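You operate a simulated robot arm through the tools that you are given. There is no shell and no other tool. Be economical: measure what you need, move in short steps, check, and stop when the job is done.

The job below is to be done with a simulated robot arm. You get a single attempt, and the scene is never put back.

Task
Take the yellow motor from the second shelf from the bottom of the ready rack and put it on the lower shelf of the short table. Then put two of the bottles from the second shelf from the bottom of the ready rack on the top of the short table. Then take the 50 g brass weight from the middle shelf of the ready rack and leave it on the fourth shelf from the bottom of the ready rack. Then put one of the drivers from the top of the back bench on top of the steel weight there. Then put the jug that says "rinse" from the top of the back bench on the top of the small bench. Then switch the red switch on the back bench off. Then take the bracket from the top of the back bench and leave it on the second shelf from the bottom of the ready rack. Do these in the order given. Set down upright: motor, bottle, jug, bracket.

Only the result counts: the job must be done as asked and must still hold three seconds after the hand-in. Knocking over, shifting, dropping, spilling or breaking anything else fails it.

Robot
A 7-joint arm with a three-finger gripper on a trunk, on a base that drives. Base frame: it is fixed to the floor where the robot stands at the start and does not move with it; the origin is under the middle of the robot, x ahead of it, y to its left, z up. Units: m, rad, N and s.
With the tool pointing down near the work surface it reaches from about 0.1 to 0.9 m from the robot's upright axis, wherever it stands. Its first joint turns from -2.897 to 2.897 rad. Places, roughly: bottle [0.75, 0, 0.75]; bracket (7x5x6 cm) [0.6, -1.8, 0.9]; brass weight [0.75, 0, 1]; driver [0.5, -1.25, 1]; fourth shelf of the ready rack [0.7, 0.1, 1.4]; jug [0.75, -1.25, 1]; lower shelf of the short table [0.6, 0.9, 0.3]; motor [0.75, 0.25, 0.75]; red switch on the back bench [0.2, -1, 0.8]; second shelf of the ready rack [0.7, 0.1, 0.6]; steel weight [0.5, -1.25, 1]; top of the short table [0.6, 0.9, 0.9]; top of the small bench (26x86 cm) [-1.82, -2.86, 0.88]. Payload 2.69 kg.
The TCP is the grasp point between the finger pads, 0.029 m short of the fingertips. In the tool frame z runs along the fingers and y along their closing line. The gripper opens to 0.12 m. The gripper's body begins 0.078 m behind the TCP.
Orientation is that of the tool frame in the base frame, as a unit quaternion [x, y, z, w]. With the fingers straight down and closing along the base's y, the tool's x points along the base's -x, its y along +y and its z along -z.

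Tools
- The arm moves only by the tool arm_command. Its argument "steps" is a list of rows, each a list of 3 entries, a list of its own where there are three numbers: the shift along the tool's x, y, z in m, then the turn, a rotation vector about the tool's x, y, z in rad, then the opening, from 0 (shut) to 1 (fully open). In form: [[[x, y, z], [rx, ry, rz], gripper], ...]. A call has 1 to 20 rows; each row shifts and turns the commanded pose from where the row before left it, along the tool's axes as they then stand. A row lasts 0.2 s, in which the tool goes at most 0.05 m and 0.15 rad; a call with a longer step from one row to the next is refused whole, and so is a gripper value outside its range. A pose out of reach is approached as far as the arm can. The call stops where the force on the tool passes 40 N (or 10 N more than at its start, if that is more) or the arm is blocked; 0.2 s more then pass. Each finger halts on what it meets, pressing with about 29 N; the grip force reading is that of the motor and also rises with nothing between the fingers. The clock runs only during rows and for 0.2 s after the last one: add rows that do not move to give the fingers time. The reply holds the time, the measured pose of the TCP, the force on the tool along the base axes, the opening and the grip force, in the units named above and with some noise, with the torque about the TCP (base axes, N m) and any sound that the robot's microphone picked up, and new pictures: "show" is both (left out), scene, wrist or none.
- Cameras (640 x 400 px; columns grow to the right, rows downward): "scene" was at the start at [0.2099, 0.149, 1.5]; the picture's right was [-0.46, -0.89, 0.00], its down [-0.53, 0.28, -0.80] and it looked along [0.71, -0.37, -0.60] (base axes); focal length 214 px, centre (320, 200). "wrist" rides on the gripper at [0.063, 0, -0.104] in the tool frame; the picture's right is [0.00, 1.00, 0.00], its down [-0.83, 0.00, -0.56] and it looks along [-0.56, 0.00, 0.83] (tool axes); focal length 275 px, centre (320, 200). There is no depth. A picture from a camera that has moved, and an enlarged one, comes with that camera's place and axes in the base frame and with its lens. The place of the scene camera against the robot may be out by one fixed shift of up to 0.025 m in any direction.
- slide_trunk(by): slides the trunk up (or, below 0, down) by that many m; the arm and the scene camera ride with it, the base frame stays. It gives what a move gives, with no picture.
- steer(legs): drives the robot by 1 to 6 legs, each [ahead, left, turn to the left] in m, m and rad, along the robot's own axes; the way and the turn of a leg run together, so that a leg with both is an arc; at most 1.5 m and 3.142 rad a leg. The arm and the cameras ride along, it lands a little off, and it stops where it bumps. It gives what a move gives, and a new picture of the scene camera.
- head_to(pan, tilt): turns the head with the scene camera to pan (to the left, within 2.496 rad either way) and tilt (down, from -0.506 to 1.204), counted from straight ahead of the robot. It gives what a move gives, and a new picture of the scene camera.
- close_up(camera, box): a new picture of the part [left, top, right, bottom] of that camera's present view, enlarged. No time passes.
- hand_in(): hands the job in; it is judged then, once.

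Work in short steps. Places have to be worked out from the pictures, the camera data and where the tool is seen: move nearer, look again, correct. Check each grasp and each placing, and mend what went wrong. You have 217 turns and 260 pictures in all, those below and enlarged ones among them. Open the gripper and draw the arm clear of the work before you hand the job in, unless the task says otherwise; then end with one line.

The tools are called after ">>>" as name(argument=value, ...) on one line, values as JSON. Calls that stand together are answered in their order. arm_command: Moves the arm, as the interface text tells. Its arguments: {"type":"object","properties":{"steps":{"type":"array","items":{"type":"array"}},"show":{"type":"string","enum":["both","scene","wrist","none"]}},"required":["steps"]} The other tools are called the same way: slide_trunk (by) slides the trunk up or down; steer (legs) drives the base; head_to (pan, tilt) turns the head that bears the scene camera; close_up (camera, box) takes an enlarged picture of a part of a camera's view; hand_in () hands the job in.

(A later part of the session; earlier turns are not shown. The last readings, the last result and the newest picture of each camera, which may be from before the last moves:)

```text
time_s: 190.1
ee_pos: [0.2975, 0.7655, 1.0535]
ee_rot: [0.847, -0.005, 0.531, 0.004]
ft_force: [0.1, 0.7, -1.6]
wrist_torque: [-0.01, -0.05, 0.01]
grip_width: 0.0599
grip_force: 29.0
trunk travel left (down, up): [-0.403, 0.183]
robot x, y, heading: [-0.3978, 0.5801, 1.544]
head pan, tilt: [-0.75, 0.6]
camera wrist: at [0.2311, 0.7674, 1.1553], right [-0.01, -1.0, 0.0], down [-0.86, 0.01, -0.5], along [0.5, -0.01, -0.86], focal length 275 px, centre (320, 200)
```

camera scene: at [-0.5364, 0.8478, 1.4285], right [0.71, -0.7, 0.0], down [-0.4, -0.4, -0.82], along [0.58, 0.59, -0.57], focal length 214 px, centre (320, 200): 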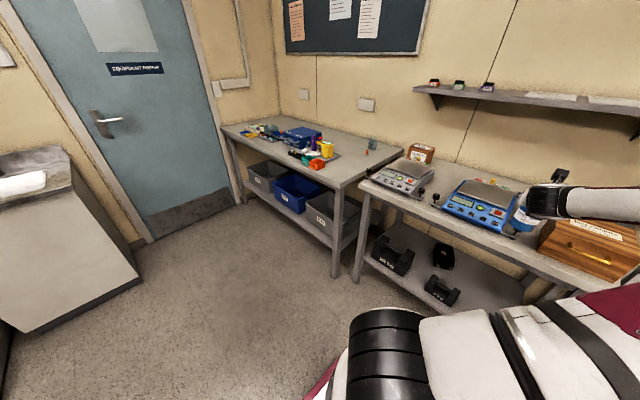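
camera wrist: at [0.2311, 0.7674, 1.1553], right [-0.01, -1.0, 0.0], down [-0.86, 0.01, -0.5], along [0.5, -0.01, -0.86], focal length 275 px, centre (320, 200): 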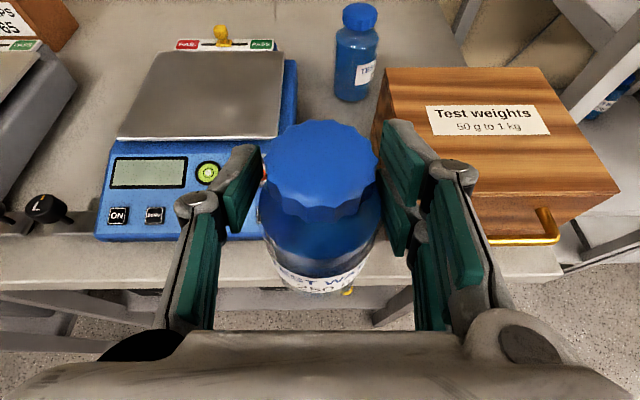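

The gap between scale (y≥0.797) and box (y≤0.685) is centred at 0.741. Extending to (0.485, 0.742) at height.

>>> arm_command(steps=[[[0.0164, 0.0043, 0.0336], [0, 0, 0], 0.2], [[0.0164, 0.0043, 0.0336], [0, 0, 0], 0.2], [[0.0164, 0.0043, 0.0336], [0, 0, 0], 0.2], [[0.0164, 0.0043, 0.0336], [0, 0, 0], 0.2], [[0.0164, 0.0043, 0.0336], [0, 0, 0], 0.2], [[0, 0, 0], [0, 0, 0], 0.2]])

```text
time_s: 191.5
ee_pos: [0.4829, 0.7421, 1.0555]
ee_rot: [0.847, -0.004, 0.531, 0.003]
ft_force: [-0.2, -0.4, -2.2]
wrist_torque: [0.0, 0.01, -0.01]
grip_width: 0.06
grip_force: 28.9
trunk travel left (down, up): [-0.403, 0.183]
robot x, y, heading: [-0.3978, 0.5784, 1.541]
head pan, tilt: [-0.75, 0.6]
camera scene: at [-0.5365, 0.8478, 1.4285], right [0.71, -0.7, 0.0], down [-0.4, -0.4, -0.82], along [0.58, 0.59, -0.57], focal length 214 px, centre (320, 200)
camera wrist: at [0.4162, 0.7437, 1.1565], right [-0.01, -1.0, 0.0], down [-0.86, 0.01, -0.51], along [0.51, -0.01, -0.86], focal length 275 px, centre (320, 200)
```

scene: 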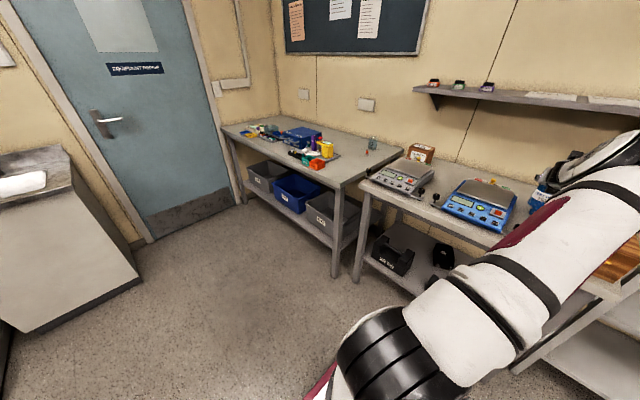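
wrist: 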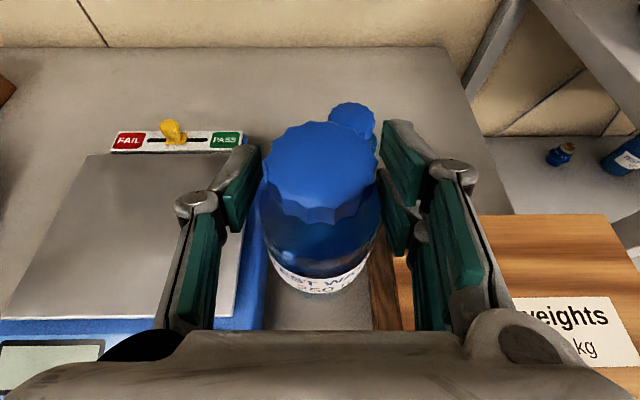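

Bottle over the gap. I'll shift 1 cm left for finger clearance to the box, then lower with the trunk.

>>> arm_command(steps=[[[0, -0.01, 0], [0, 0, 0], 0.2], [[0, 0, 0], [0, 0, 0], 0.2]], show="none")

>>> slide_trunk(by=-0.09)

>>> arm_command(steps=[[[-0.009, 0, 0.0044], [0, 0, 0], 0.2], [[0, 0, 0], [0, 0, 0], 0.2]])

```text
time_s: 192.1
ee_pos: [0.4831, 0.7517, 1.0546]
ee_rot: [0.847, -0.004, 0.532, 0.003]
ft_force: [-0.4, -0.8, -2.0]
wrist_torque: [-0.02, 0.03, -0.02]
grip_width: 0.06
grip_force: 28.8
trunk travel left (down, up): [-0.403, 0.183]
robot x, y, heading: [-0.4022, 0.5782, 1.538]
head pan, tilt: [-0.75, 0.6]
```

```text
time_s: 193.3
ee_pos: [0.4835, 0.7518, 0.9642]
ee_rot: [0.848, -0.006, 0.531, 0.004]
ft_force: [0.0, -0.6, -1.6]
wrist_torque: [0.02, 0.0, 0.01]
grip_width: 0.06
grip_force: 29.3
trunk travel left (down, up): [-0.313, 0.273]
robot x, y, heading: [-0.4023, 0.5759, 1.543]
head pan, tilt: [-0.75, 0.6]
```

```text
time_s: 193.9
ee_pos: [0.4849, 0.7515, 0.9583]
ee_rot: [0.846, -0.005, 0.533, 0.004]
ft_force: [2.1, 2.3, 18.4]
wrist_torque: [-0.31, -0.03, 0.08]
grip_width: 0.0596
grip_force: 29.2
trunk travel left (down, up): [-0.313, 0.273]
robot x, y, heading: [-0.4008, 0.5807, 1.538]
head pan, tilt: [-0.75, 0.6]
camera scene: at [-0.5358, 0.8949, 1.339], right [0.71, -0.7, 0.0], down [-0.4, -0.4, -0.83], along [0.58, 0.59, -0.56], focal length 214 px, centre (320, 200)
camera wrist: at [0.4178, 0.7536, 1.0593], right [-0.01, -1.0, 0.01], down [-0.86, 0.01, -0.51], along [0.51, -0.01, -0.86], focal length 275 px, centre (320, 200)
```

scene: 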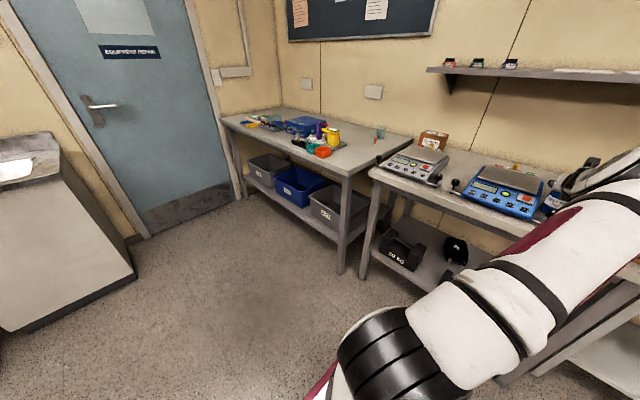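
wrist: 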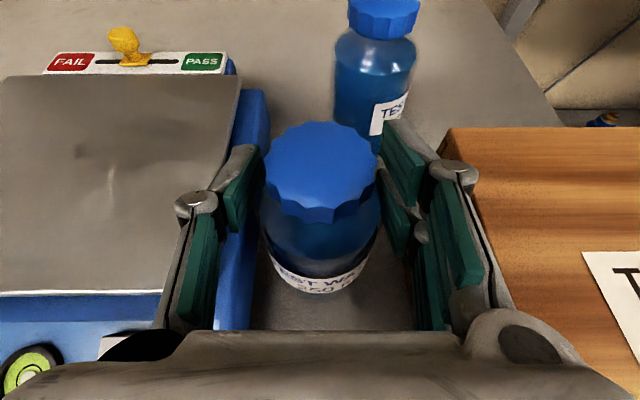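

Contact at 18 N near the bottle's axis, so it appears to be on the table. I'll press 3 mm more to settle and release.

>>> arm_command(steps=[[[-0.0027, 0, 0.0013], [0, 0, 0], 0.2], [[0, 0, 0], [0, 0, 0], 0.2]], show="none")

>>> close_up(camera="scene", box=[460, 140, 620, 240])

```text
time_s: 194.5
ee_pos: [0.4838, 0.7512, 0.953]
ee_rot: [0.847, -0.005, 0.532, 0.004]
ft_force: [5.2, 0.9, 21.2]
wrist_torque: [-0.37, -0.2, 0.1]
grip_width: 0.06
grip_force: 29.4
trunk travel left (down, up): [-0.313, 0.273]
robot x, y, heading: [-0.3984, 0.575, 1.538]
head pan, tilt: [-0.75, 0.6]
```

```text
4.00 times, centred on (540, 190) of scene
camera zoom: at [-0.5357, 0.8949, 1.3389], right [0.71, -0.7, 0.0], down [-0.4, -0.4, -0.83], along [0.58, 0.59, -0.56], focal length 858 px, centre (-560, 240)
```

zoom: 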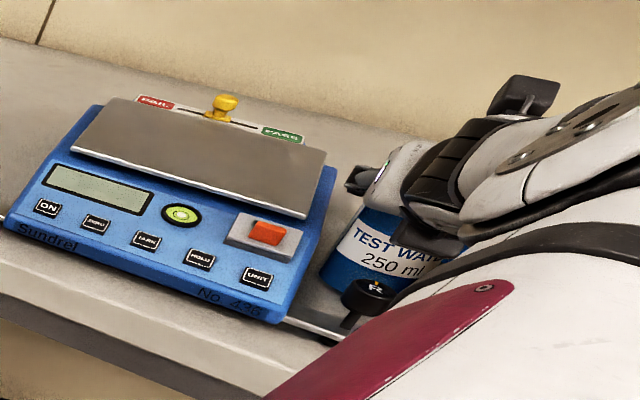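

The bottle sits on the table between scale and box. Release with a modest opening.

>>> arm_command(steps=[[[0.0018, 0, -0.0009], [0, 0, 0], 0.5], [[0, 0, 0], [0, 0, 0], 0.6], [[0, 0, 0], [0, 0, 0], 0.6]], show="wrist")

```text
time_s: 195.3
ee_pos: [0.4841, 0.7521, 0.9529]
ee_rot: [0.848, -0.005, 0.53, 0.004]
ft_force: [0.5, 0.3, -0.7]
wrist_torque: [0.01, 0.02, 0.0]
grip_width: 0.0722
grip_force: 0.0
trunk travel left (down, up): [-0.313, 0.273]
robot x, y, heading: [-0.4047, 0.5792, 1.534]
head pan, tilt: [-0.75, 0.6]
camera wrist: at [0.4178, 0.7536, 1.0535], right [-0.01, -1.0, 0.0], down [-0.86, 0.01, -0.5], along [0.5, -0.01, -0.86], focal length 275 px, centre (320, 200)
```

wrist: 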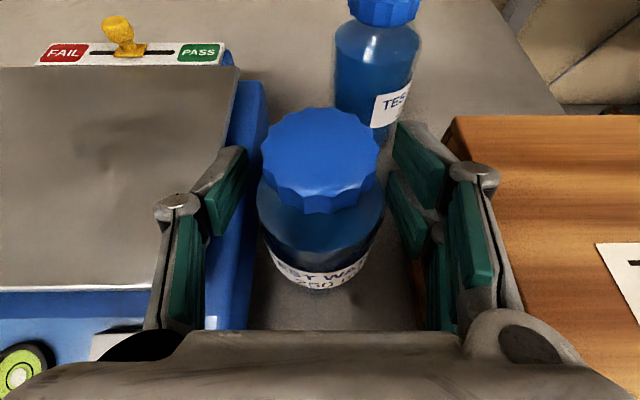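

Standing free. Back out along the tool axis and check.

>>> arm_command(steps=[[[0, 0, -0.03], [0, 0, 0], 0.6], [[0, 0, -0.04], [0, 0, 0], 0.6], [[0, 0, -0.045], [0, 0, 0], 0.6], [[0, 0, -0.045], [0, 0, 0], 0.6], [[0, 0, -0.045], [0, 0, 0], 0.6]])

```text
time_s: 196.5
ee_pos: [0.2982, 0.7524, 1.048]
ee_rot: [0.848, -0.005, 0.531, 0.004]
ft_force: [0.4, 0.0, -0.5]
wrist_torque: [-0.01, -0.01, -0.01]
grip_width: 0.0723
grip_force: 0.1
trunk travel left (down, up): [-0.313, 0.273]
robot x, y, heading: [-0.4006, 0.5776, 1.54]
head pan, tilt: [-0.75, 0.6]
camera scene: at [-0.5347, 0.8951, 1.3389], right [0.71, -0.7, 0.0], down [-0.4, -0.4, -0.82], along [0.58, 0.59, -0.57], focal length 214 px, centre (320, 200)
camera wrist: at [0.2317, 0.7543, 1.1485], right [-0.01, -1.0, 0.01], down [-0.86, 0.01, -0.51], along [0.51, -0.01, -0.86], focal length 275 px, centre (320, 200)
```

scene: 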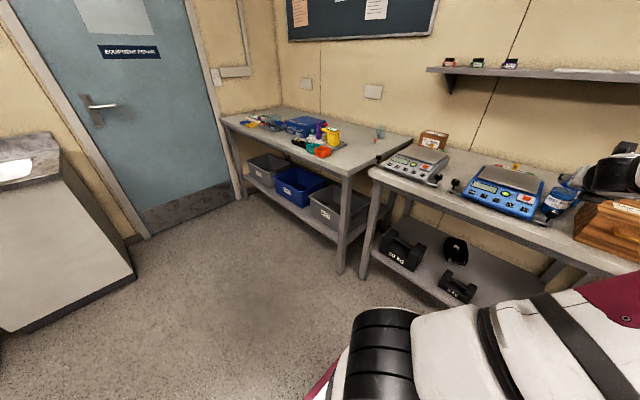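
wrist: 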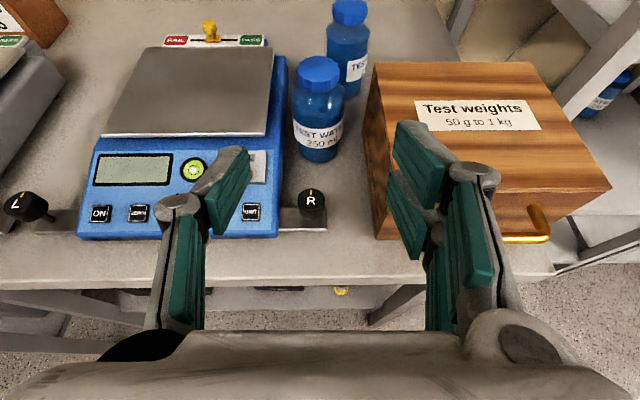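

Both bottles stand upright on the table top. Next is the 50 g brass weight: driving back to the rack's middle shelf.

>>> steer(legs=[[-0.69, 0, 0]])

>>> slide_trunk(by=0.08)

>>> head_to(pan=-1.2, tilt=0.35)

>>> arm_command(steps=[[[0, 0, 0], [0, 0, 0], 0.4]], show="wrist")

```text
time_s: 200.4
ee_pos: [0.2759, 0.0414, 1.0466]
ee_rot: [0.848, -0.011, 0.53, 0.008]
ft_force: [1.0, -0.8, 0.5]
wrist_torque: [0.0, -0.06, 0.01]
grip_width: 0.0718
grip_force: 0.1
trunk travel left (down, up): [-0.313, 0.273]
robot x, y, heading: [-0.4252, -0.1259, 1.529]
head pan, tilt: [-0.75, 0.6]
camera scene: at [-0.5562, 0.1913, 1.3389], right [0.7, -0.71, 0.0], down [-0.4, -0.4, -0.83], along [0.59, 0.58, -0.56], focal length 214 px, centre (320, 200)
```

scene: 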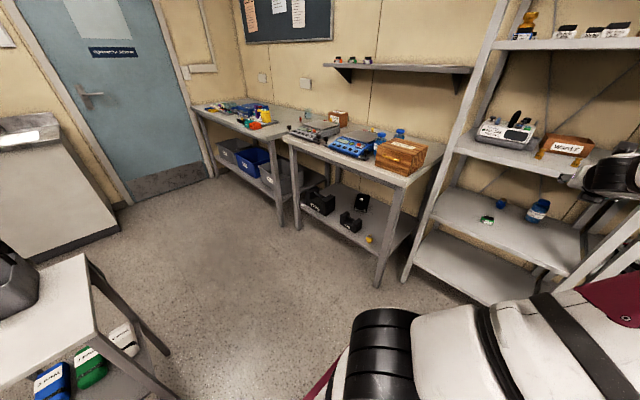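

```text
time_s: 201.6
ee_pos: [0.2756, 0.0421, 1.1268]
ee_rot: [0.848, -0.009, 0.531, 0.006]
ft_force: [-0.6, 0.4, 0.1]
wrist_torque: [-0.01, 0.0, 0.03]
grip_width: 0.072
grip_force: 0.0
trunk travel left (down, up): [-0.393, 0.193]
robot x, y, heading: [-0.4226, -0.1271, 1.527]
head pan, tilt: [-0.75, 0.6]
```

```text
time_s: 202.4
ee_pos: [0.2758, 0.041, 1.1271]
ee_rot: [0.847, -0.011, 0.531, 0.007]
ft_force: [0.6, -0.5, 0.1]
wrist_torque: [-0.01, 0.0, 0.03]
grip_width: 0.072
grip_force: 0.1
trunk travel left (down, up): [-0.393, 0.193]
robot x, y, heading: [-0.4303, -0.1292, 1.532]
head pan, tilt: [-1.201, 0.351]
camera scene: at [-0.5326, 0.1185, 1.4412], right [0.33, -0.95, 0.0], down [-0.33, -0.11, -0.94], along [0.89, 0.31, -0.34], focal length 214 px, centre (320, 200)
```

scene: 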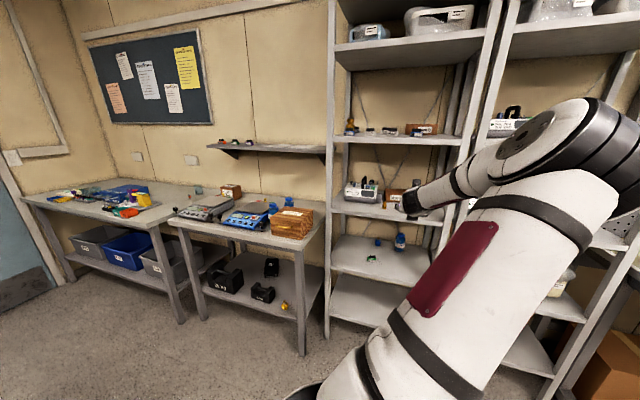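

```text
time_s: 202.8
ee_pos: [0.2767, 0.041, 1.127]
ee_rot: [0.847, -0.01, 0.531, 0.007]
ft_force: [-0.8, 0.0, 0.2]
wrist_torque: [-0.01, -0.01, 0.02]
grip_width: 0.0479
grip_force: 0.1
trunk travel left (down, up): [-0.393, 0.193]
robot x, y, heading: [-0.4257, -0.129, 1.525]
head pan, tilt: [-1.201, 0.351]
camera wrist: at [0.2094, 0.043, 1.2285], right [-0.02, -1.0, 0.0], down [-0.86, 0.02, -0.51], along [0.51, -0.01, -0.86], focal length 275 px, centre (320, 200)
```

wrist: 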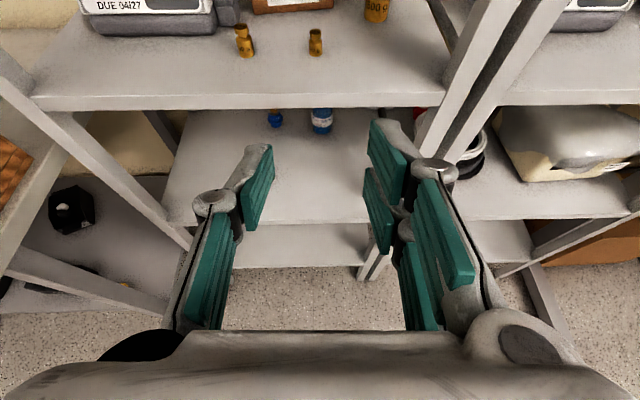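

Zooming on the weights to read their labels.

>>> close_up(camera="wrist", box=[200, 0, 400, 125])

```text
3.20 times, centred on (300, 62) of wrist
camera zoom: at [0.2094, 0.043, 1.2285], right [-0.02, -1.0, 0.0], down [-0.86, 0.02, -0.51], along [0.51, -0.01, -0.86], focal length 881 px, centre (384, 640)
```

zoom: 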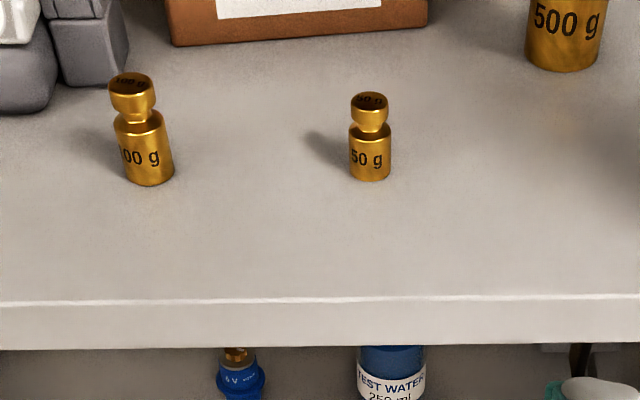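

The 50 g weight is at about (0.612, 0.041) on the shelf at z≈0.985. Driving 0.22 toward the rack.

>>> steer(legs=[[-0.005, -0.22, 0]])

>>> arm_command(steps=[[[0, 0, 0], [0, 0, 0], 0.4]], show="wrist")

```text
time_s: 204.6
ee_pos: [0.501, 0.0293, 1.1272]
ee_rot: [0.847, -0.009, 0.531, 0.006]
ft_force: [-0.4, 0.1, 0.0]
wrist_torque: [0.01, -0.04, 0.02]
grip_width: 0.048
grip_force: 0.1
trunk travel left (down, up): [-0.393, 0.193]
robot x, y, heading: [-0.2003, -0.1424, 1.533]
head pan, tilt: [-1.201, 0.351]
camera scene: at [-0.3082, 0.1045, 1.4412], right [0.33, -0.94, 0.0], down [-0.32, -0.11, -0.94], along [0.89, 0.31, -0.34], focal length 214 px, centre (320, 200)
```

scene: 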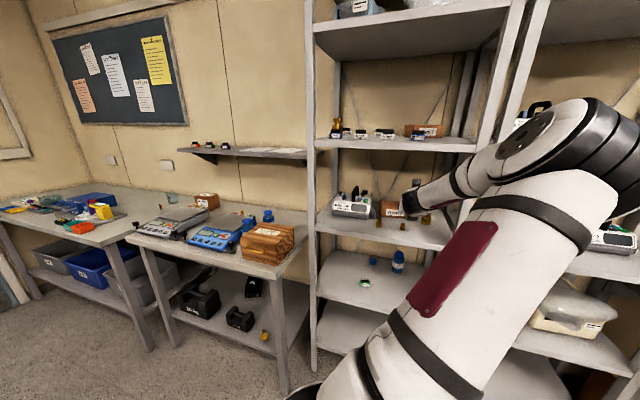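

```text
time_s: 205.0
ee_pos: [0.5006, 0.0297, 1.1264]
ee_rot: [0.847, -0.009, 0.531, 0.006]
ft_force: [0.1, 0.1, 0.5]
wrist_torque: [0.01, 0.01, 0.01]
grip_width: 0.0482
grip_force: 0.1
trunk travel left (down, up): [-0.393, 0.193]
robot x, y, heading: [-0.1979, -0.1408, 1.533]
head pan, tilt: [-1.201, 0.351]
camera wrist: at [0.434, 0.0315, 1.2285], right [-0.02, -1.0, 0.0], down [-0.86, 0.01, -0.51], along [0.51, -0.01, -0.86], focal length 275 px, centre (320, 200)
```

wrist: 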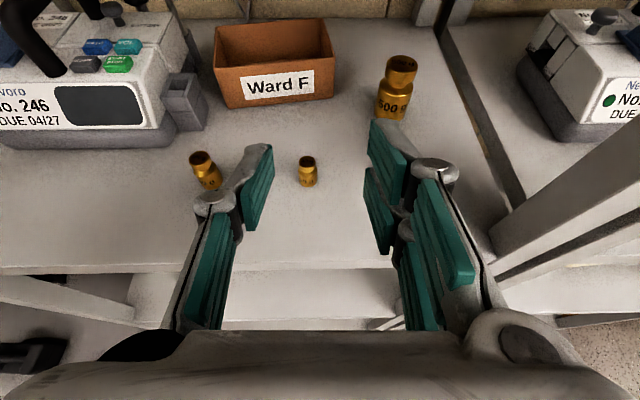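

Two views put the weight at (0.601, 0.041) and the shelf at z≈0.99. Approaching in two stages.

>>> arm_command(steps=[[[-0.0177, -0.0042, 0.031], [0, 0, 0], 0.4], [[-0.0177, -0.0042, 0.031], [0, 0, 0], 0.4], [[-0.0177, -0.0042, 0.031], [0, 0, 0], 0.4], [[0, 0, 0], [0, 0, 0], 0.4]], show="wrist")

```text
time_s: 206.0
ee_pos: [0.5606, 0.043, 1.039]
ee_rot: [0.847, -0.008, 0.531, 0.006]
ft_force: [-0.5, 0.2, 0.4]
wrist_torque: [0.03, -0.01, 0.0]
grip_width: 0.048
grip_force: 0.0
trunk travel left (down, up): [-0.393, 0.193]
robot x, y, heading: [-0.203, -0.1418, 1.535]
head pan, tilt: [-1.201, 0.351]
camera wrist: at [0.4941, 0.0445, 1.1404], right [-0.02, -1.0, 0.0], down [-0.86, 0.01, -0.51], along [0.51, -0.01, -0.86], focal length 275 px, centre (320, 200)
```

wrist: 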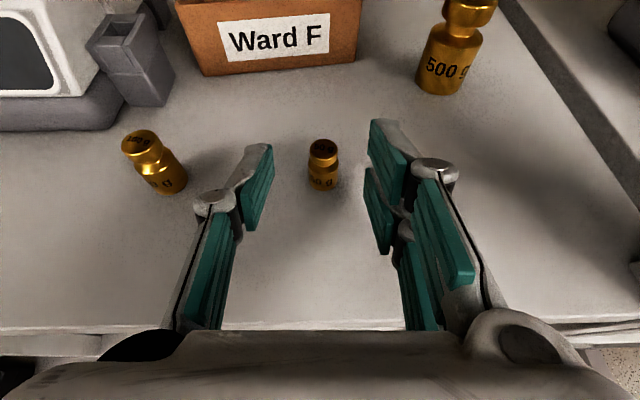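

Centred. Final approach and grip.

>>> arm_command(steps=[[[-0.0017, 0.0007, 0.0228], [0, 0, 0], 0.4], [[-0.0017, 0.0007, 0.0228], [0, 0, 0], 0.4], [[0, 0, 0], [0, 0, 0], 0.25], [[0, 0, 0], [0, 0, 0], 0.1], [[0, 0, 0], [0, 0, 0], 0.0], [[0, 0, 0], [0, 0, 0], 0.0]], show="wrist")

```text
time_s: 206.9
ee_pos: [0.6022, 0.031, 1.0215]
ee_rot: [0.843, -0.012, 0.537, 0.013]
ft_force: [-0.2, -1.5, 6.3]
wrist_torque: [-0.13, -0.07, -0.04]
grip_width: 0.0157
grip_force: 3.0
trunk travel left (down, up): [-0.393, 0.193]
robot x, y, heading: [-0.1994, -0.1396, 1.536]
head pan, tilt: [-1.201, 0.351]
stopped in row 4: the force on the tool passed its limit at 46 N (the readings are from after the stop); the commanded pose is now the measured one
camera wrist: at [0.5346, 0.0357, 1.122], right [-0.03, -1.0, 0.01], down [-0.86, 0.02, -0.52], along [0.52, -0.03, -0.86], focal length 275 px, centre (320, 200)
```

wrist: 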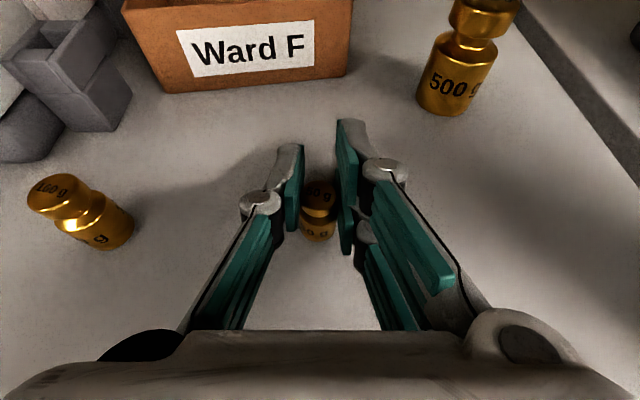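

The closing fingers pressed the shelf. I'll raise 5 mm and finish closing.

>>> arm_command(steps=[[[0.0045, 0, -0.0022], [0, 0, 0], 0.12], [[0, 0, 0], [0, 0, 0], 0.05], [[0, 0, 0], [0, 0, 0], 0.0], [[0, 0, 0], [0, 0, 0], 0.0]], show="wrist")

```text
time_s: 207.9
ee_pos: [0.6024, 0.034, 1.0249]
ee_rot: [0.845, -0.012, 0.535, 0.013]
ft_force: [-0.2, 0.6, 0.1]
wrist_torque: [0.0, -0.01, 0.01]
grip_width: 0.014
grip_force: 29.2
trunk travel left (down, up): [-0.393, 0.193]
robot x, y, heading: [-0.1964, -0.1438, 1.528]
head pan, tilt: [-1.201, 0.351]
camera wrist: at [0.5342, 0.0361, 1.126], right [-0.03, -1.0, 0.01], down [-0.86, 0.02, -0.51], along [0.51, -0.03, -0.86], focal length 275 px, centre (320, 200)
```

wrist: 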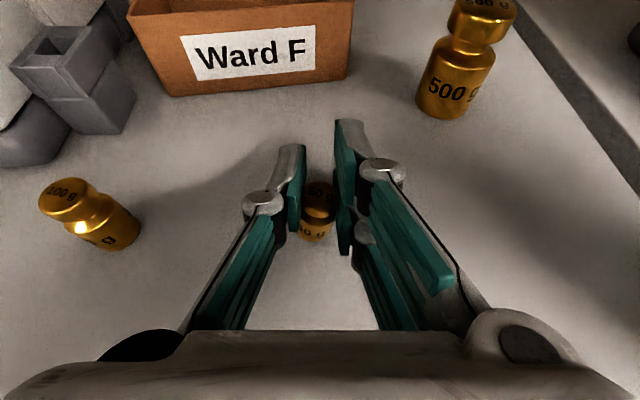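

Gripped at 1.4 cm (the knob). Lift 4 cm and check.

>>> arm_command(steps=[[[0.018, 0, -0.0088], [0, 0, 0], 0.0], [[0.018, 0, -0.0088], [0, 0, 0], 0.0], [[0, 0, 0], [0, 0, 0], 0.0]], show="none")

>>> close_up(camera="wrist", box=[240, 120, 400, 270])

```text
time_s: 208.8
ee_pos: [0.6025, 0.0314, 1.0659]
ee_rot: [0.845, -0.011, 0.535, 0.011]
ft_force: [0.0, 0.3, -0.6]
wrist_torque: [0.02, -0.02, -0.01]
grip_width: 0.0142
grip_force: 28.7
trunk travel left (down, up): [-0.393, 0.193]
robot x, y, heading: [-0.1985, -0.1416, 1.536]
head pan, tilt: [-1.201, 0.351]
```

```text
2.67 times, centred on (320, 195) of wrist
camera zoom: at [0.5345, 0.0359, 1.1673], right [-0.03, -1.0, 0.01], down [-0.86, 0.02, -0.51], along [0.51, -0.03, -0.86], focal length 734 px, centre (320, 213)
```

zoom: 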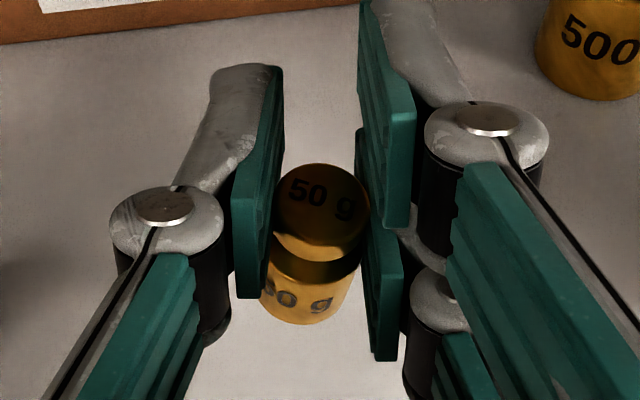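

The 50 g weight is held. Back out, raise the trunk fully and then the arm for the fourth shelf (z≈1.365).

>>> steer(legs=[[0, 0.27, 0]])

>>> slide_trunk(by=0.19)

>>> arm_command(steps=[[[0.0405, 0, -0.0197], [0, 0, 0], 0.0], [[0.0405, 0, -0.0197], [0, 0, 0], 0.0], [[0.0405, 0, -0.0197], [0, 0, 0], 0.0], [[0.0405, 0, -0.0197], [0, 0, 0], 0.0], [[0, 0, 0], [0, 0, 0], 0.0]])

```text
time_s: 210.7
ee_pos: [0.3317, 0.0408, 1.0662]
ee_rot: [0.845, -0.012, 0.535, 0.013]
ft_force: [0.6, 0.9, -0.4]
wrist_torque: [-0.04, 0.01, 0.01]
grip_width: 0.0142
grip_force: 29.5
trunk travel left (down, up): [-0.393, 0.193]
robot x, y, heading: [-0.472, -0.1304, 1.528]
head pan, tilt: [-1.201, 0.351]
camera scene: at [-0.5783, 0.1149, 1.4412], right [0.32, -0.95, 0.0], down [-0.33, -0.11, -0.94], along [0.89, 0.3, -0.34], focal length 214 px, centre (320, 200)
```

scene: 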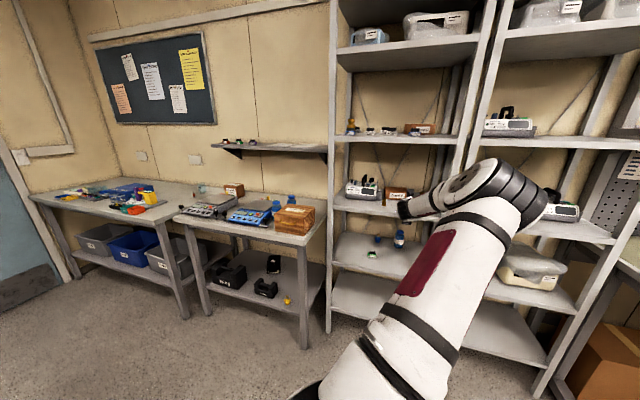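

```text
time_s: 212.7
ee_pos: [0.331, 0.0414, 1.2568]
ee_rot: [0.845, -0.012, 0.534, 0.013]
ft_force: [0.1, 0.4, -0.6]
wrist_torque: [0.0, 0.01, -0.03]
grip_width: 0.0142
grip_force: 29.2
trunk travel left (down, up): [-0.583, 0.003]
robot x, y, heading: [-0.4705, -0.1275, 1.533]
head pan, tilt: [-1.201, 0.351]
```

```text
time_s: 213.9
ee_pos: [0.3255, 0.0416, 1.4367]
ee_rot: [0.845, -0.012, 0.534, 0.013]
ft_force: [-0.7, 0.4, -1.6]
wrist_torque: [0.0, 0.08, -0.04]
grip_width: 0.014
grip_force: 28.8
trunk travel left (down, up): [-0.583, 0.003]
robot x, y, heading: [-0.4734, -0.1336, 1.531]
head pan, tilt: [-1.201, 0.351]
camera scene: at [-0.5855, -0.066, 1.6313], right [0.32, -0.95, 0.0], down [-0.33, -0.11, -0.94], along [0.89, 0.3, -0.34], focal length 214 px, centre (320, 200)
camera wrist: at [0.2585, 0.045, 1.5369], right [-0.03, -1.0, 0.01], down [-0.86, 0.02, -0.51], along [0.51, -0.03, -0.86], focal length 275 px, centre (320, 200)
```

scene: 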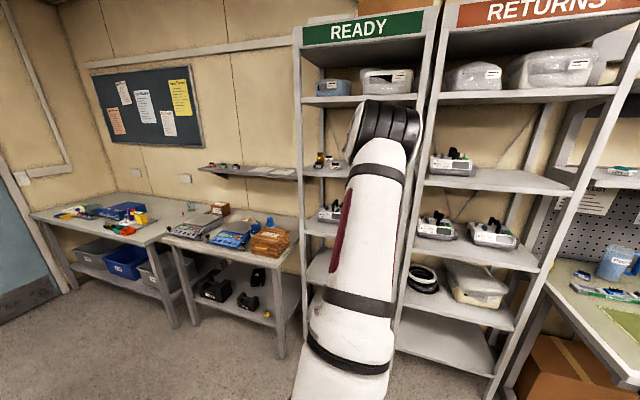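
wrist: 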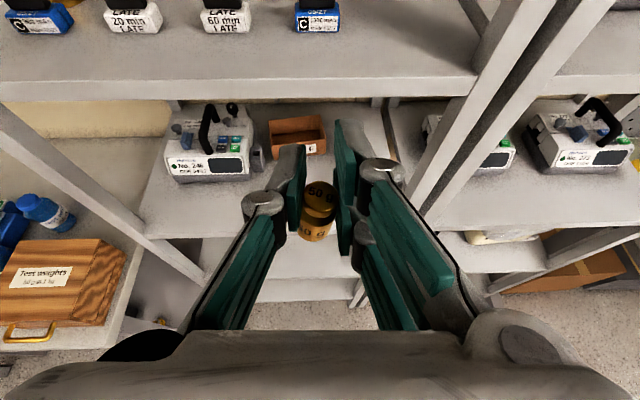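

The shelf edge and items (front at x≈0.616) are in view. Drive 0.235 so the weight is over the free front strip.

>>> steer(legs=[[0.01, -0.235, 0]])

>>> arm_command(steps=[[[0, 0, 0], [0, 0, 0], 0.0]], show="wrist")

```text
time_s: 215.7
ee_pos: [0.5544, 0.043, 1.4366]
ee_rot: [0.845, -0.013, 0.535, 0.013]
ft_force: [-1.0, 0.4, 0.2]
wrist_torque: [-0.01, -0.02, 0.02]
grip_width: 0.0143
grip_force: 28.9
trunk travel left (down, up): [-0.583, 0.003]
robot x, y, heading: [-0.2443, -0.133, 1.53]
head pan, tilt: [-1.201, 0.351]
camera scene: at [-0.3578, -0.0652, 1.6313], right [0.32, -0.95, 0.0], down [-0.33, -0.11, -0.94], along [0.89, 0.3, -0.34], focal length 214 px, centre (320, 200)
```

scene: 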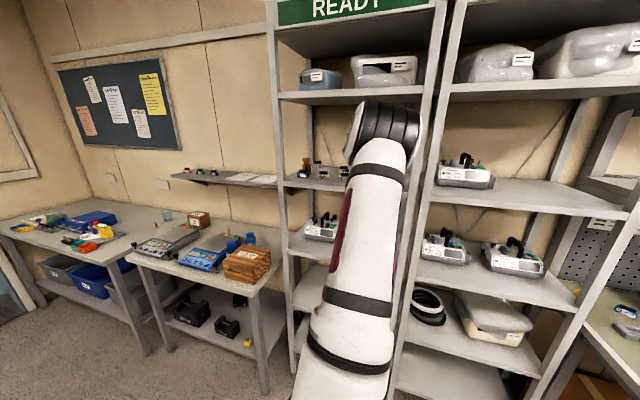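

```text
time_s: 216.1
ee_pos: [0.5535, 0.0424, 1.4352]
ee_rot: [0.845, -0.013, 0.535, 0.013]
ft_force: [0.3, -0.2, -0.1]
wrist_torque: [0.0, -0.02, -0.01]
grip_width: 0.0143
grip_force: 28.8
trunk travel left (down, up): [-0.583, 0.003]
robot x, y, heading: [-0.2421, -0.1304, 1.533]
head pan, tilt: [-1.201, 0.351]
camera wrist: at [0.4864, 0.0463, 1.5363], right [-0.03, -1.0, 0.01], down [-0.86, 0.02, -0.51], along [0.51, -0.03, -0.86], focal length 275 px, centre (320, 200)
```

wrist: 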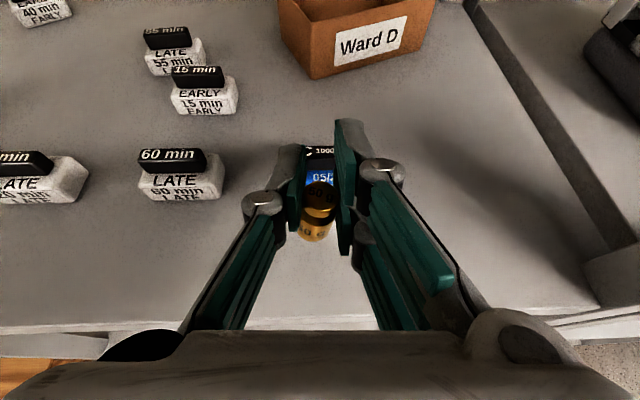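

A blue battery is directly behind the spot, so I'll shift 7 cm right to clear space, then lower.

>>> arm_command(steps=[[[0, 0.035, 0], [0, 0, 0], 0.0], [[0, 0.035, 0], [0, 0, 0], 0.0], [[-0.0135, 0, 0.0066], [0, 0, 0], 0.0], [[-0.009, 0, 0.0044], [0, 0, 0], 0.0], [[0, 0, 0], [0, 0, 0], 0.0]], show="wrist")

```text
time_s: 217.3
ee_pos: [0.5517, -0.0269, 1.4108]
ee_rot: [0.845, -0.012, 0.534, 0.012]
ft_force: [-1.4, 0.1, -0.8]
wrist_torque: [-0.03, -0.01, 0.03]
grip_width: 0.0143
grip_force: 28.9
trunk travel left (down, up): [-0.583, 0.003]
robot x, y, heading: [-0.2395, -0.133, 1.526]
head pan, tilt: [-1.201, 0.351]
camera wrist: at [0.4828, -0.0238, 1.5111], right [-0.03, -1.0, 0.01], down [-0.86, 0.02, -0.51], along [0.51, -0.03, -0.86], focal length 275 px, centre (320, 200)
```

wrist: 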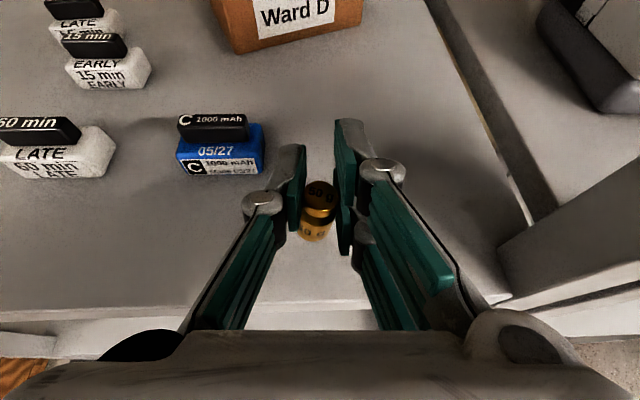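

Clear spot. Lowering step by step to contact.

>>> arm_command(steps=[[[-0.009, 0, 0.0044], [0, 0, 0], 0.0], [[-0.0045, 0, 0.0022], [0, 0, 0], 0.0], [[0, 0, 0], [0, 0, 0], 0.0]], show="none")

>>> arm_command(steps=[[[-0.0036, 0, 0.0018], [0, 0, 0], 0.0], [[0, 0, 0], [0, 0, 0], 0.0]], show="none")

>>> arm_command(steps=[[[-0.0036, 0, 0.0018], [0, 0, 0], 0.0], [[0, 0, 0], [0, 0, 0], 0.0]], show="wrist")

```text
time_s: 218.1
ee_pos: [0.5525, -0.0283, 1.3959]
ee_rot: [0.845, -0.012, 0.535, 0.012]
ft_force: [0.8, 0.1, 0.2]
wrist_torque: [0.02, 0.01, -0.02]
grip_width: 0.0143
grip_force: 28.7
trunk travel left (down, up): [-0.583, 0.003]
robot x, y, heading: [-0.2398, -0.1307, 1.532]
head pan, tilt: [-1.201, 0.351]
```

```text
time_s: 218.7
ee_pos: [0.552, -0.0282, 1.3927]
ee_rot: [0.844, -0.011, 0.536, 0.012]
ft_force: [0.5, -0.1, 1.5]
wrist_torque: [-0.01, 0.04, -0.01]
grip_width: 0.0143
grip_force: 28.3
trunk travel left (down, up): [-0.583, 0.003]
robot x, y, heading: [-0.2472, -0.1301, 1.531]
head pan, tilt: [-1.201, 0.351]
```

```text
time_s: 219.3
ee_pos: [0.5523, -0.0273, 1.3924]
ee_rot: [0.843, -0.011, 0.537, 0.011]
ft_force: [-0.1, 2.0, 21.7]
wrist_torque: [-0.06, 0.04, -0.01]
grip_width: 0.0141
grip_force: 28.8
trunk travel left (down, up): [-0.583, 0.003]
robot x, y, heading: [-0.2433, -0.129, 1.536]
head pan, tilt: [-1.201, 0.351]
camera wrist: at [0.484, -0.0239, 1.4925], right [-0.03, -1.0, 0.01], down [-0.85, 0.02, -0.52], along [0.52, -0.03, -0.85], focal length 275 px, centre (320, 200)
```

wrist: 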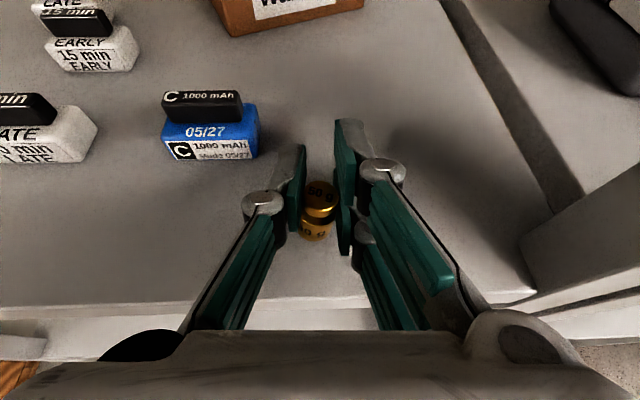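

Contact at about 22 N; the weight is on the shelf. Ease off, open, and back away.

>>> arm_command(steps=[[[0.0027, 0, -0.0013], [0, 0, 0], 0.1], [[0, 0, 0], [0, 0, 0], 0.25], [[0, 0, 0], [0, 0, 0], 0.4], [[0, 0, 0], [0, 0, 0], 0.4], [[0, 0, -0.03], [0, 0, 0], 0.4], [[0, 0, -0.04], [0, 0, 0], 0.4], [[0, 0, -0.04], [0, 0, 0], 0.4]], show="wrist")

```text
time_s: 220.9
ee_pos: [0.4518, -0.0223, 1.4367]
ee_rot: [0.845, -0.013, 0.535, 0.014]
ft_force: [0.8, 0.4, -1.1]
wrist_torque: [0.03, 0.02, 0.0]
grip_width: 0.0479
grip_force: 0.1
trunk travel left (down, up): [-0.583, 0.003]
robot x, y, heading: [-0.2426, -0.1297, 1.532]
head pan, tilt: [-1.201, 0.351]
camera wrist: at [0.3848, -0.0203, 1.5374], right [-0.03, -1.0, 0.01], down [-0.86, 0.02, -0.51], along [0.51, -0.03, -0.86], focal length 275 px, centre (320, 200)
```

wrist: 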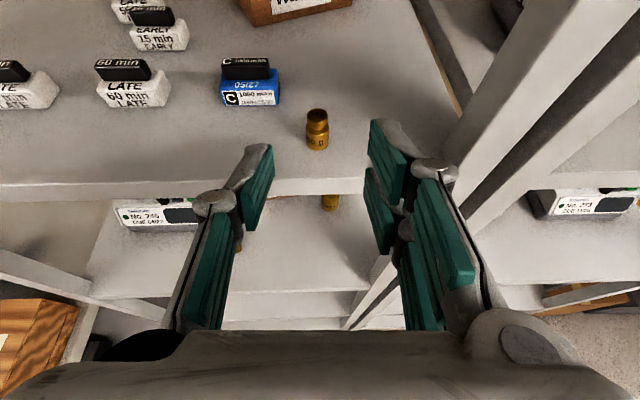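

The 50 g weight stands on the fourth shelf. Next is the back bench to the right: back away from the rack and drive along the aisle, then look.

>>> steer(legs=[[0, 0.35, 0], [-0.85, 0, 0]])

>>> head_to(pan=-1.75, tilt=0.5)

```text
time_s: 227.1
ee_pos: [0.0796, -0.8136, 1.4382]
ee_rot: [0.845, -0.001, 0.535, 0.006]
ft_force: [-0.6, 0.2, 0.1]
wrist_torque: [0.03, -0.02, -0.01]
grip_width: 0.0482
grip_force: 0.1
trunk travel left (down, up): [-0.583, 0.003]
robot x, y, heading: [-0.6132, -0.9386, 1.556]
head pan, tilt: [-1.201, 0.351]
camera scene: at [-0.7302, -0.8763, 1.6312], right [0.35, -0.94, 0.0], down [-0.32, -0.12, -0.94], along [0.88, 0.33, -0.34], focal length 214 px, centre (320, 200)
```

scene: 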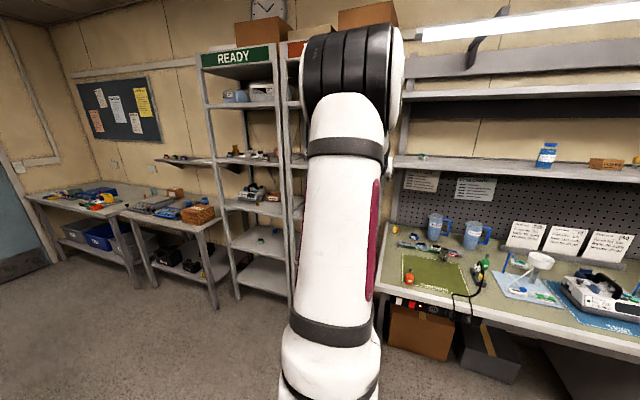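

```text
time_s: 228.1
ee_pos: [0.0785, -0.8151, 1.4368]
ee_rot: [0.845, -0.002, 0.535, 0.006]
ft_force: [-0.9, -0.4, 0.3]
wrist_torque: [0.0, 0.0, 0.0]
grip_width: 0.0484
grip_force: 0.0
trunk travel left (down, up): [-0.583, 0.003]
robot x, y, heading: [-0.6145, -0.939, 1.556]
head pan, tilt: [-1.751, 0.499]
camera scene: at [-0.7282, -0.9262, 1.6176], right [-0.19, -0.98, 0.0], down [-0.47, 0.09, -0.88], along [0.86, -0.17, -0.48], focal length 214 px, centre (320, 200)
```

scene: 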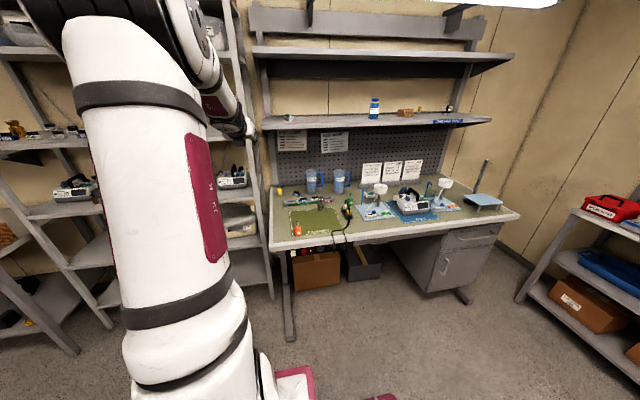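

The whole back bench is visible. Zoom in on its top.

>>> close_up(camera="scene", box=[260, 140, 420, 265])

>>> close_up(camera="scene", box=[270, 195, 350, 260])

```text
3.20 times, centred on (340, 202) of scene
camera zoom: at [-0.7282, -0.9262, 1.6176], right [-0.19, -0.98, 0.0], down [-0.47, 0.09, -0.88], along [0.86, -0.17, -0.48], focal length 686 px, centre (256, 192)
```

zoom: 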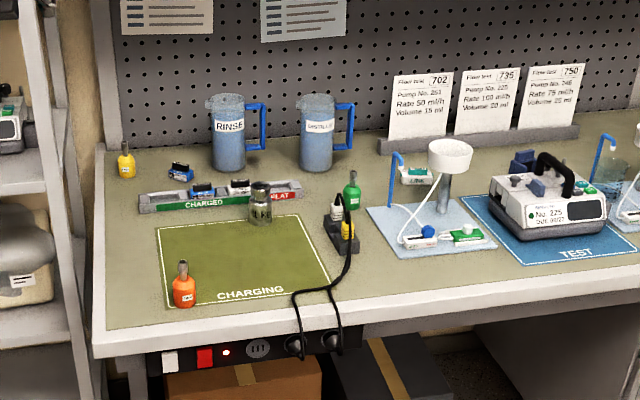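

```text
6.15 times, centred on (310, 228) of scene
camera zoom: at [-0.7282, -0.9262, 1.6176], right [-0.19, -0.98, 0.0], down [-0.47, 0.09, -0.88], along [0.86, -0.17, -0.48], focal length 1320 px, centre (382, 31)
```

zoom: 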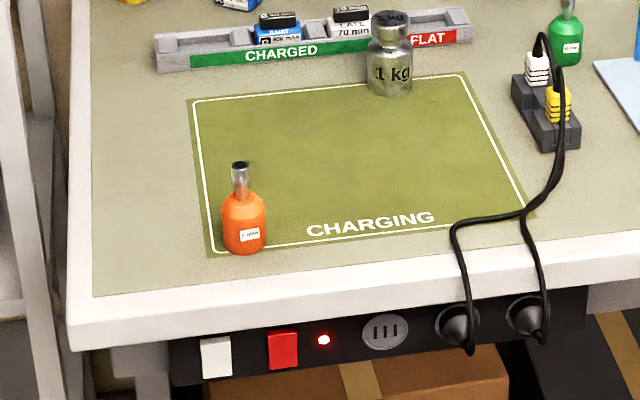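

The bench shows an orange driver on the mat, the 1 kg steel weight, the RINSE jug and the red switch on the front strip. I'll use the orange driver: line up with it and lower the trunk.

>>> steer(legs=[[-0.165, 0, 0]])

>>> slide_trunk(by=-0.38)

>>> arm_command(steps=[[[0, 0, 0], [0, 0, 0], 0.6]], show="wrist")

```text
time_s: 229.5
ee_pos: [0.0756, -0.9779, 1.4373]
ee_rot: [0.844, 0.0, 0.536, 0.005]
ft_force: [0.0, -0.5, 0.2]
wrist_torque: [0.04, -0.01, 0.02]
grip_width: 0.0482
grip_force: 0.0
trunk travel left (down, up): [-0.583, 0.003]
robot x, y, heading: [-0.6175, -1.1047, 1.561]
head pan, tilt: [-1.751, 0.499]
camera scene: at [-0.7303, -1.0928, 1.6175], right [-0.19, -0.98, 0.0], down [-0.47, 0.09, -0.88], along [0.86, -0.17, -0.48], focal length 214 px, centre (320, 200)
```

scene: 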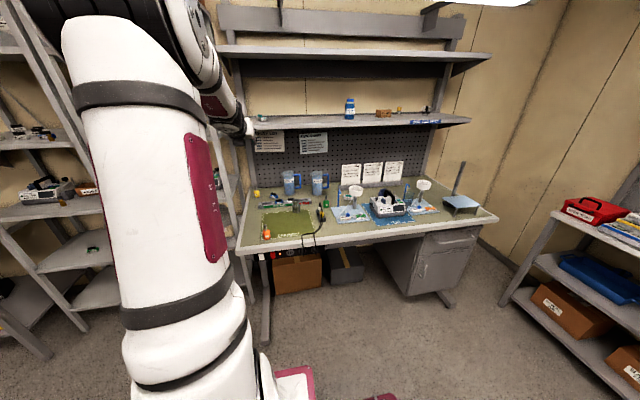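

```text
time_s: 233.2
ee_pos: [0.0767, -0.9781, 1.0575]
ee_rot: [0.844, 0.0, 0.536, 0.005]
ft_force: [0.0, 0.4, 0.2]
wrist_torque: [0.06, -0.05, -0.06]
grip_width: 0.048
grip_force: 0.0
trunk travel left (down, up): [-0.203, 0.383]
robot x, y, heading: [-0.6166, -1.1064, 1.562]
head pan, tilt: [-1.751, 0.499]
```

```text
time_s: 233.6
ee_pos: [0.0775, -0.9776, 1.0572]
ee_rot: [0.845, 0.0, 0.536, 0.004]
ft_force: [0.3, 0.4, -0.2]
wrist_torque: [0.02, 0.02, 0.02]
grip_width: 0.0719
grip_force: 0.1
trunk travel left (down, up): [-0.203, 0.383]
robot x, y, heading: [-0.6158, -1.1071, 1.562]
head pan, tilt: [-1.751, 0.499]
camera wrist: at [0.0081, -0.9763, 1.1583], right [0.0, -1.0, 0.01], down [-0.86, 0.0, -0.51], along [0.51, -0.01, -0.86], focal length 275 px, centre (320, 200)
```

wrist: 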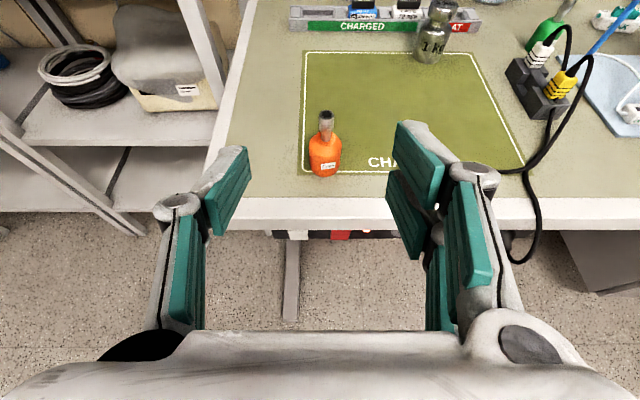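

The bench is at z≈0.88, the driver at (0.226, -0.986), and the weight at about (0.466, -1.165). Approaching the driver, stage one.

>>> arm_command(steps=[[[-0.0157, 0.0021, 0.034], [0, 0, 0], 0.6], [[-0.0157, 0.0021, 0.034], [0, 0, 0], 0.6], [[-0.0157, 0.0021, 0.034], [0, 0, 0], 0.6], [[-0.0157, 0.0021, 0.034], [0, 0, 0], 0.6], [[0, 0, 0], [0, 0, 0], 0.6]], show="wrist")

```text
time_s: 234.8
ee_pos: [0.1713, -0.9853, 0.9383]
ee_rot: [0.844, 0.0, 0.536, 0.005]
ft_force: [-0.6, -0.1, -0.5]
wrist_torque: [0.01, 0.01, 0.02]
grip_width: 0.0719
grip_force: 0.1
trunk travel left (down, up): [-0.203, 0.383]
robot x, y, heading: [-0.6169, -1.1078, 1.559]
head pan, tilt: [-1.751, 0.499]
camera wrist: at [0.1033, -0.9836, 1.0393], right [0.0, -1.0, 0.01], down [-0.86, 0.0, -0.51], along [0.51, -0.01, -0.86], focal length 275 px, centre (320, 200)
```

wrist: 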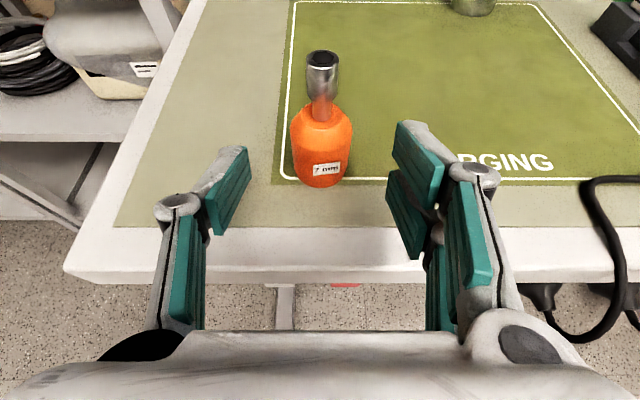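

Centred. Final approach and grip.

>>> arm_command(steps=[[[0, 0, 0.032], [0, 0, 0], 0.6], [[0, 0, 0.0305], [0, 0, 0], 0.6], [[0, 0, 0], [0, 0, 0], 0.45], [[0, 0, 0], [0, 0, 0], 0.25], [[0, 0, 0], [0, 0, 0], 0.1], [[0, 0, 0], [0, 0, 0], 0.1]], show="wrist")

```text
time_s: 236.2
ee_pos: [0.2294, -0.9899, 0.9122]
ee_rot: [0.845, 0.0, 0.535, 0.005]
ft_force: [0.8, 0.1, 0.0]
wrist_torque: [-0.02, 0.01, 0.01]
grip_width: 0.0354
grip_force: 28.7
trunk travel left (down, up): [-0.203, 0.383]
robot x, y, heading: [-0.6197, -1.1023, 1.56]
head pan, tilt: [-1.751, 0.499]
camera wrist: at [0.161, -0.9877, 1.0128], right [0.0, -1.0, 0.01], down [-0.86, 0.0, -0.51], along [0.51, -0.01, -0.86], focal length 275 px, centre (320, 200)
```

wrist: 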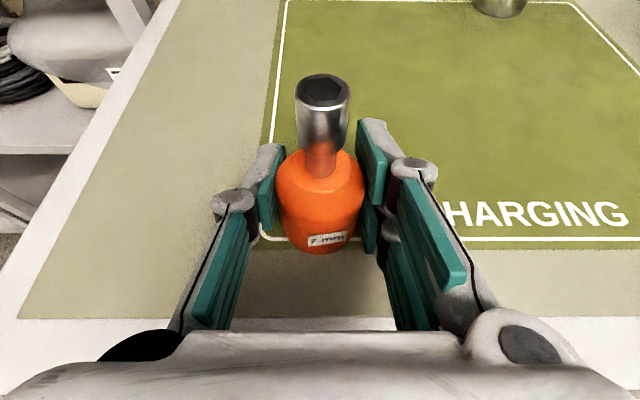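

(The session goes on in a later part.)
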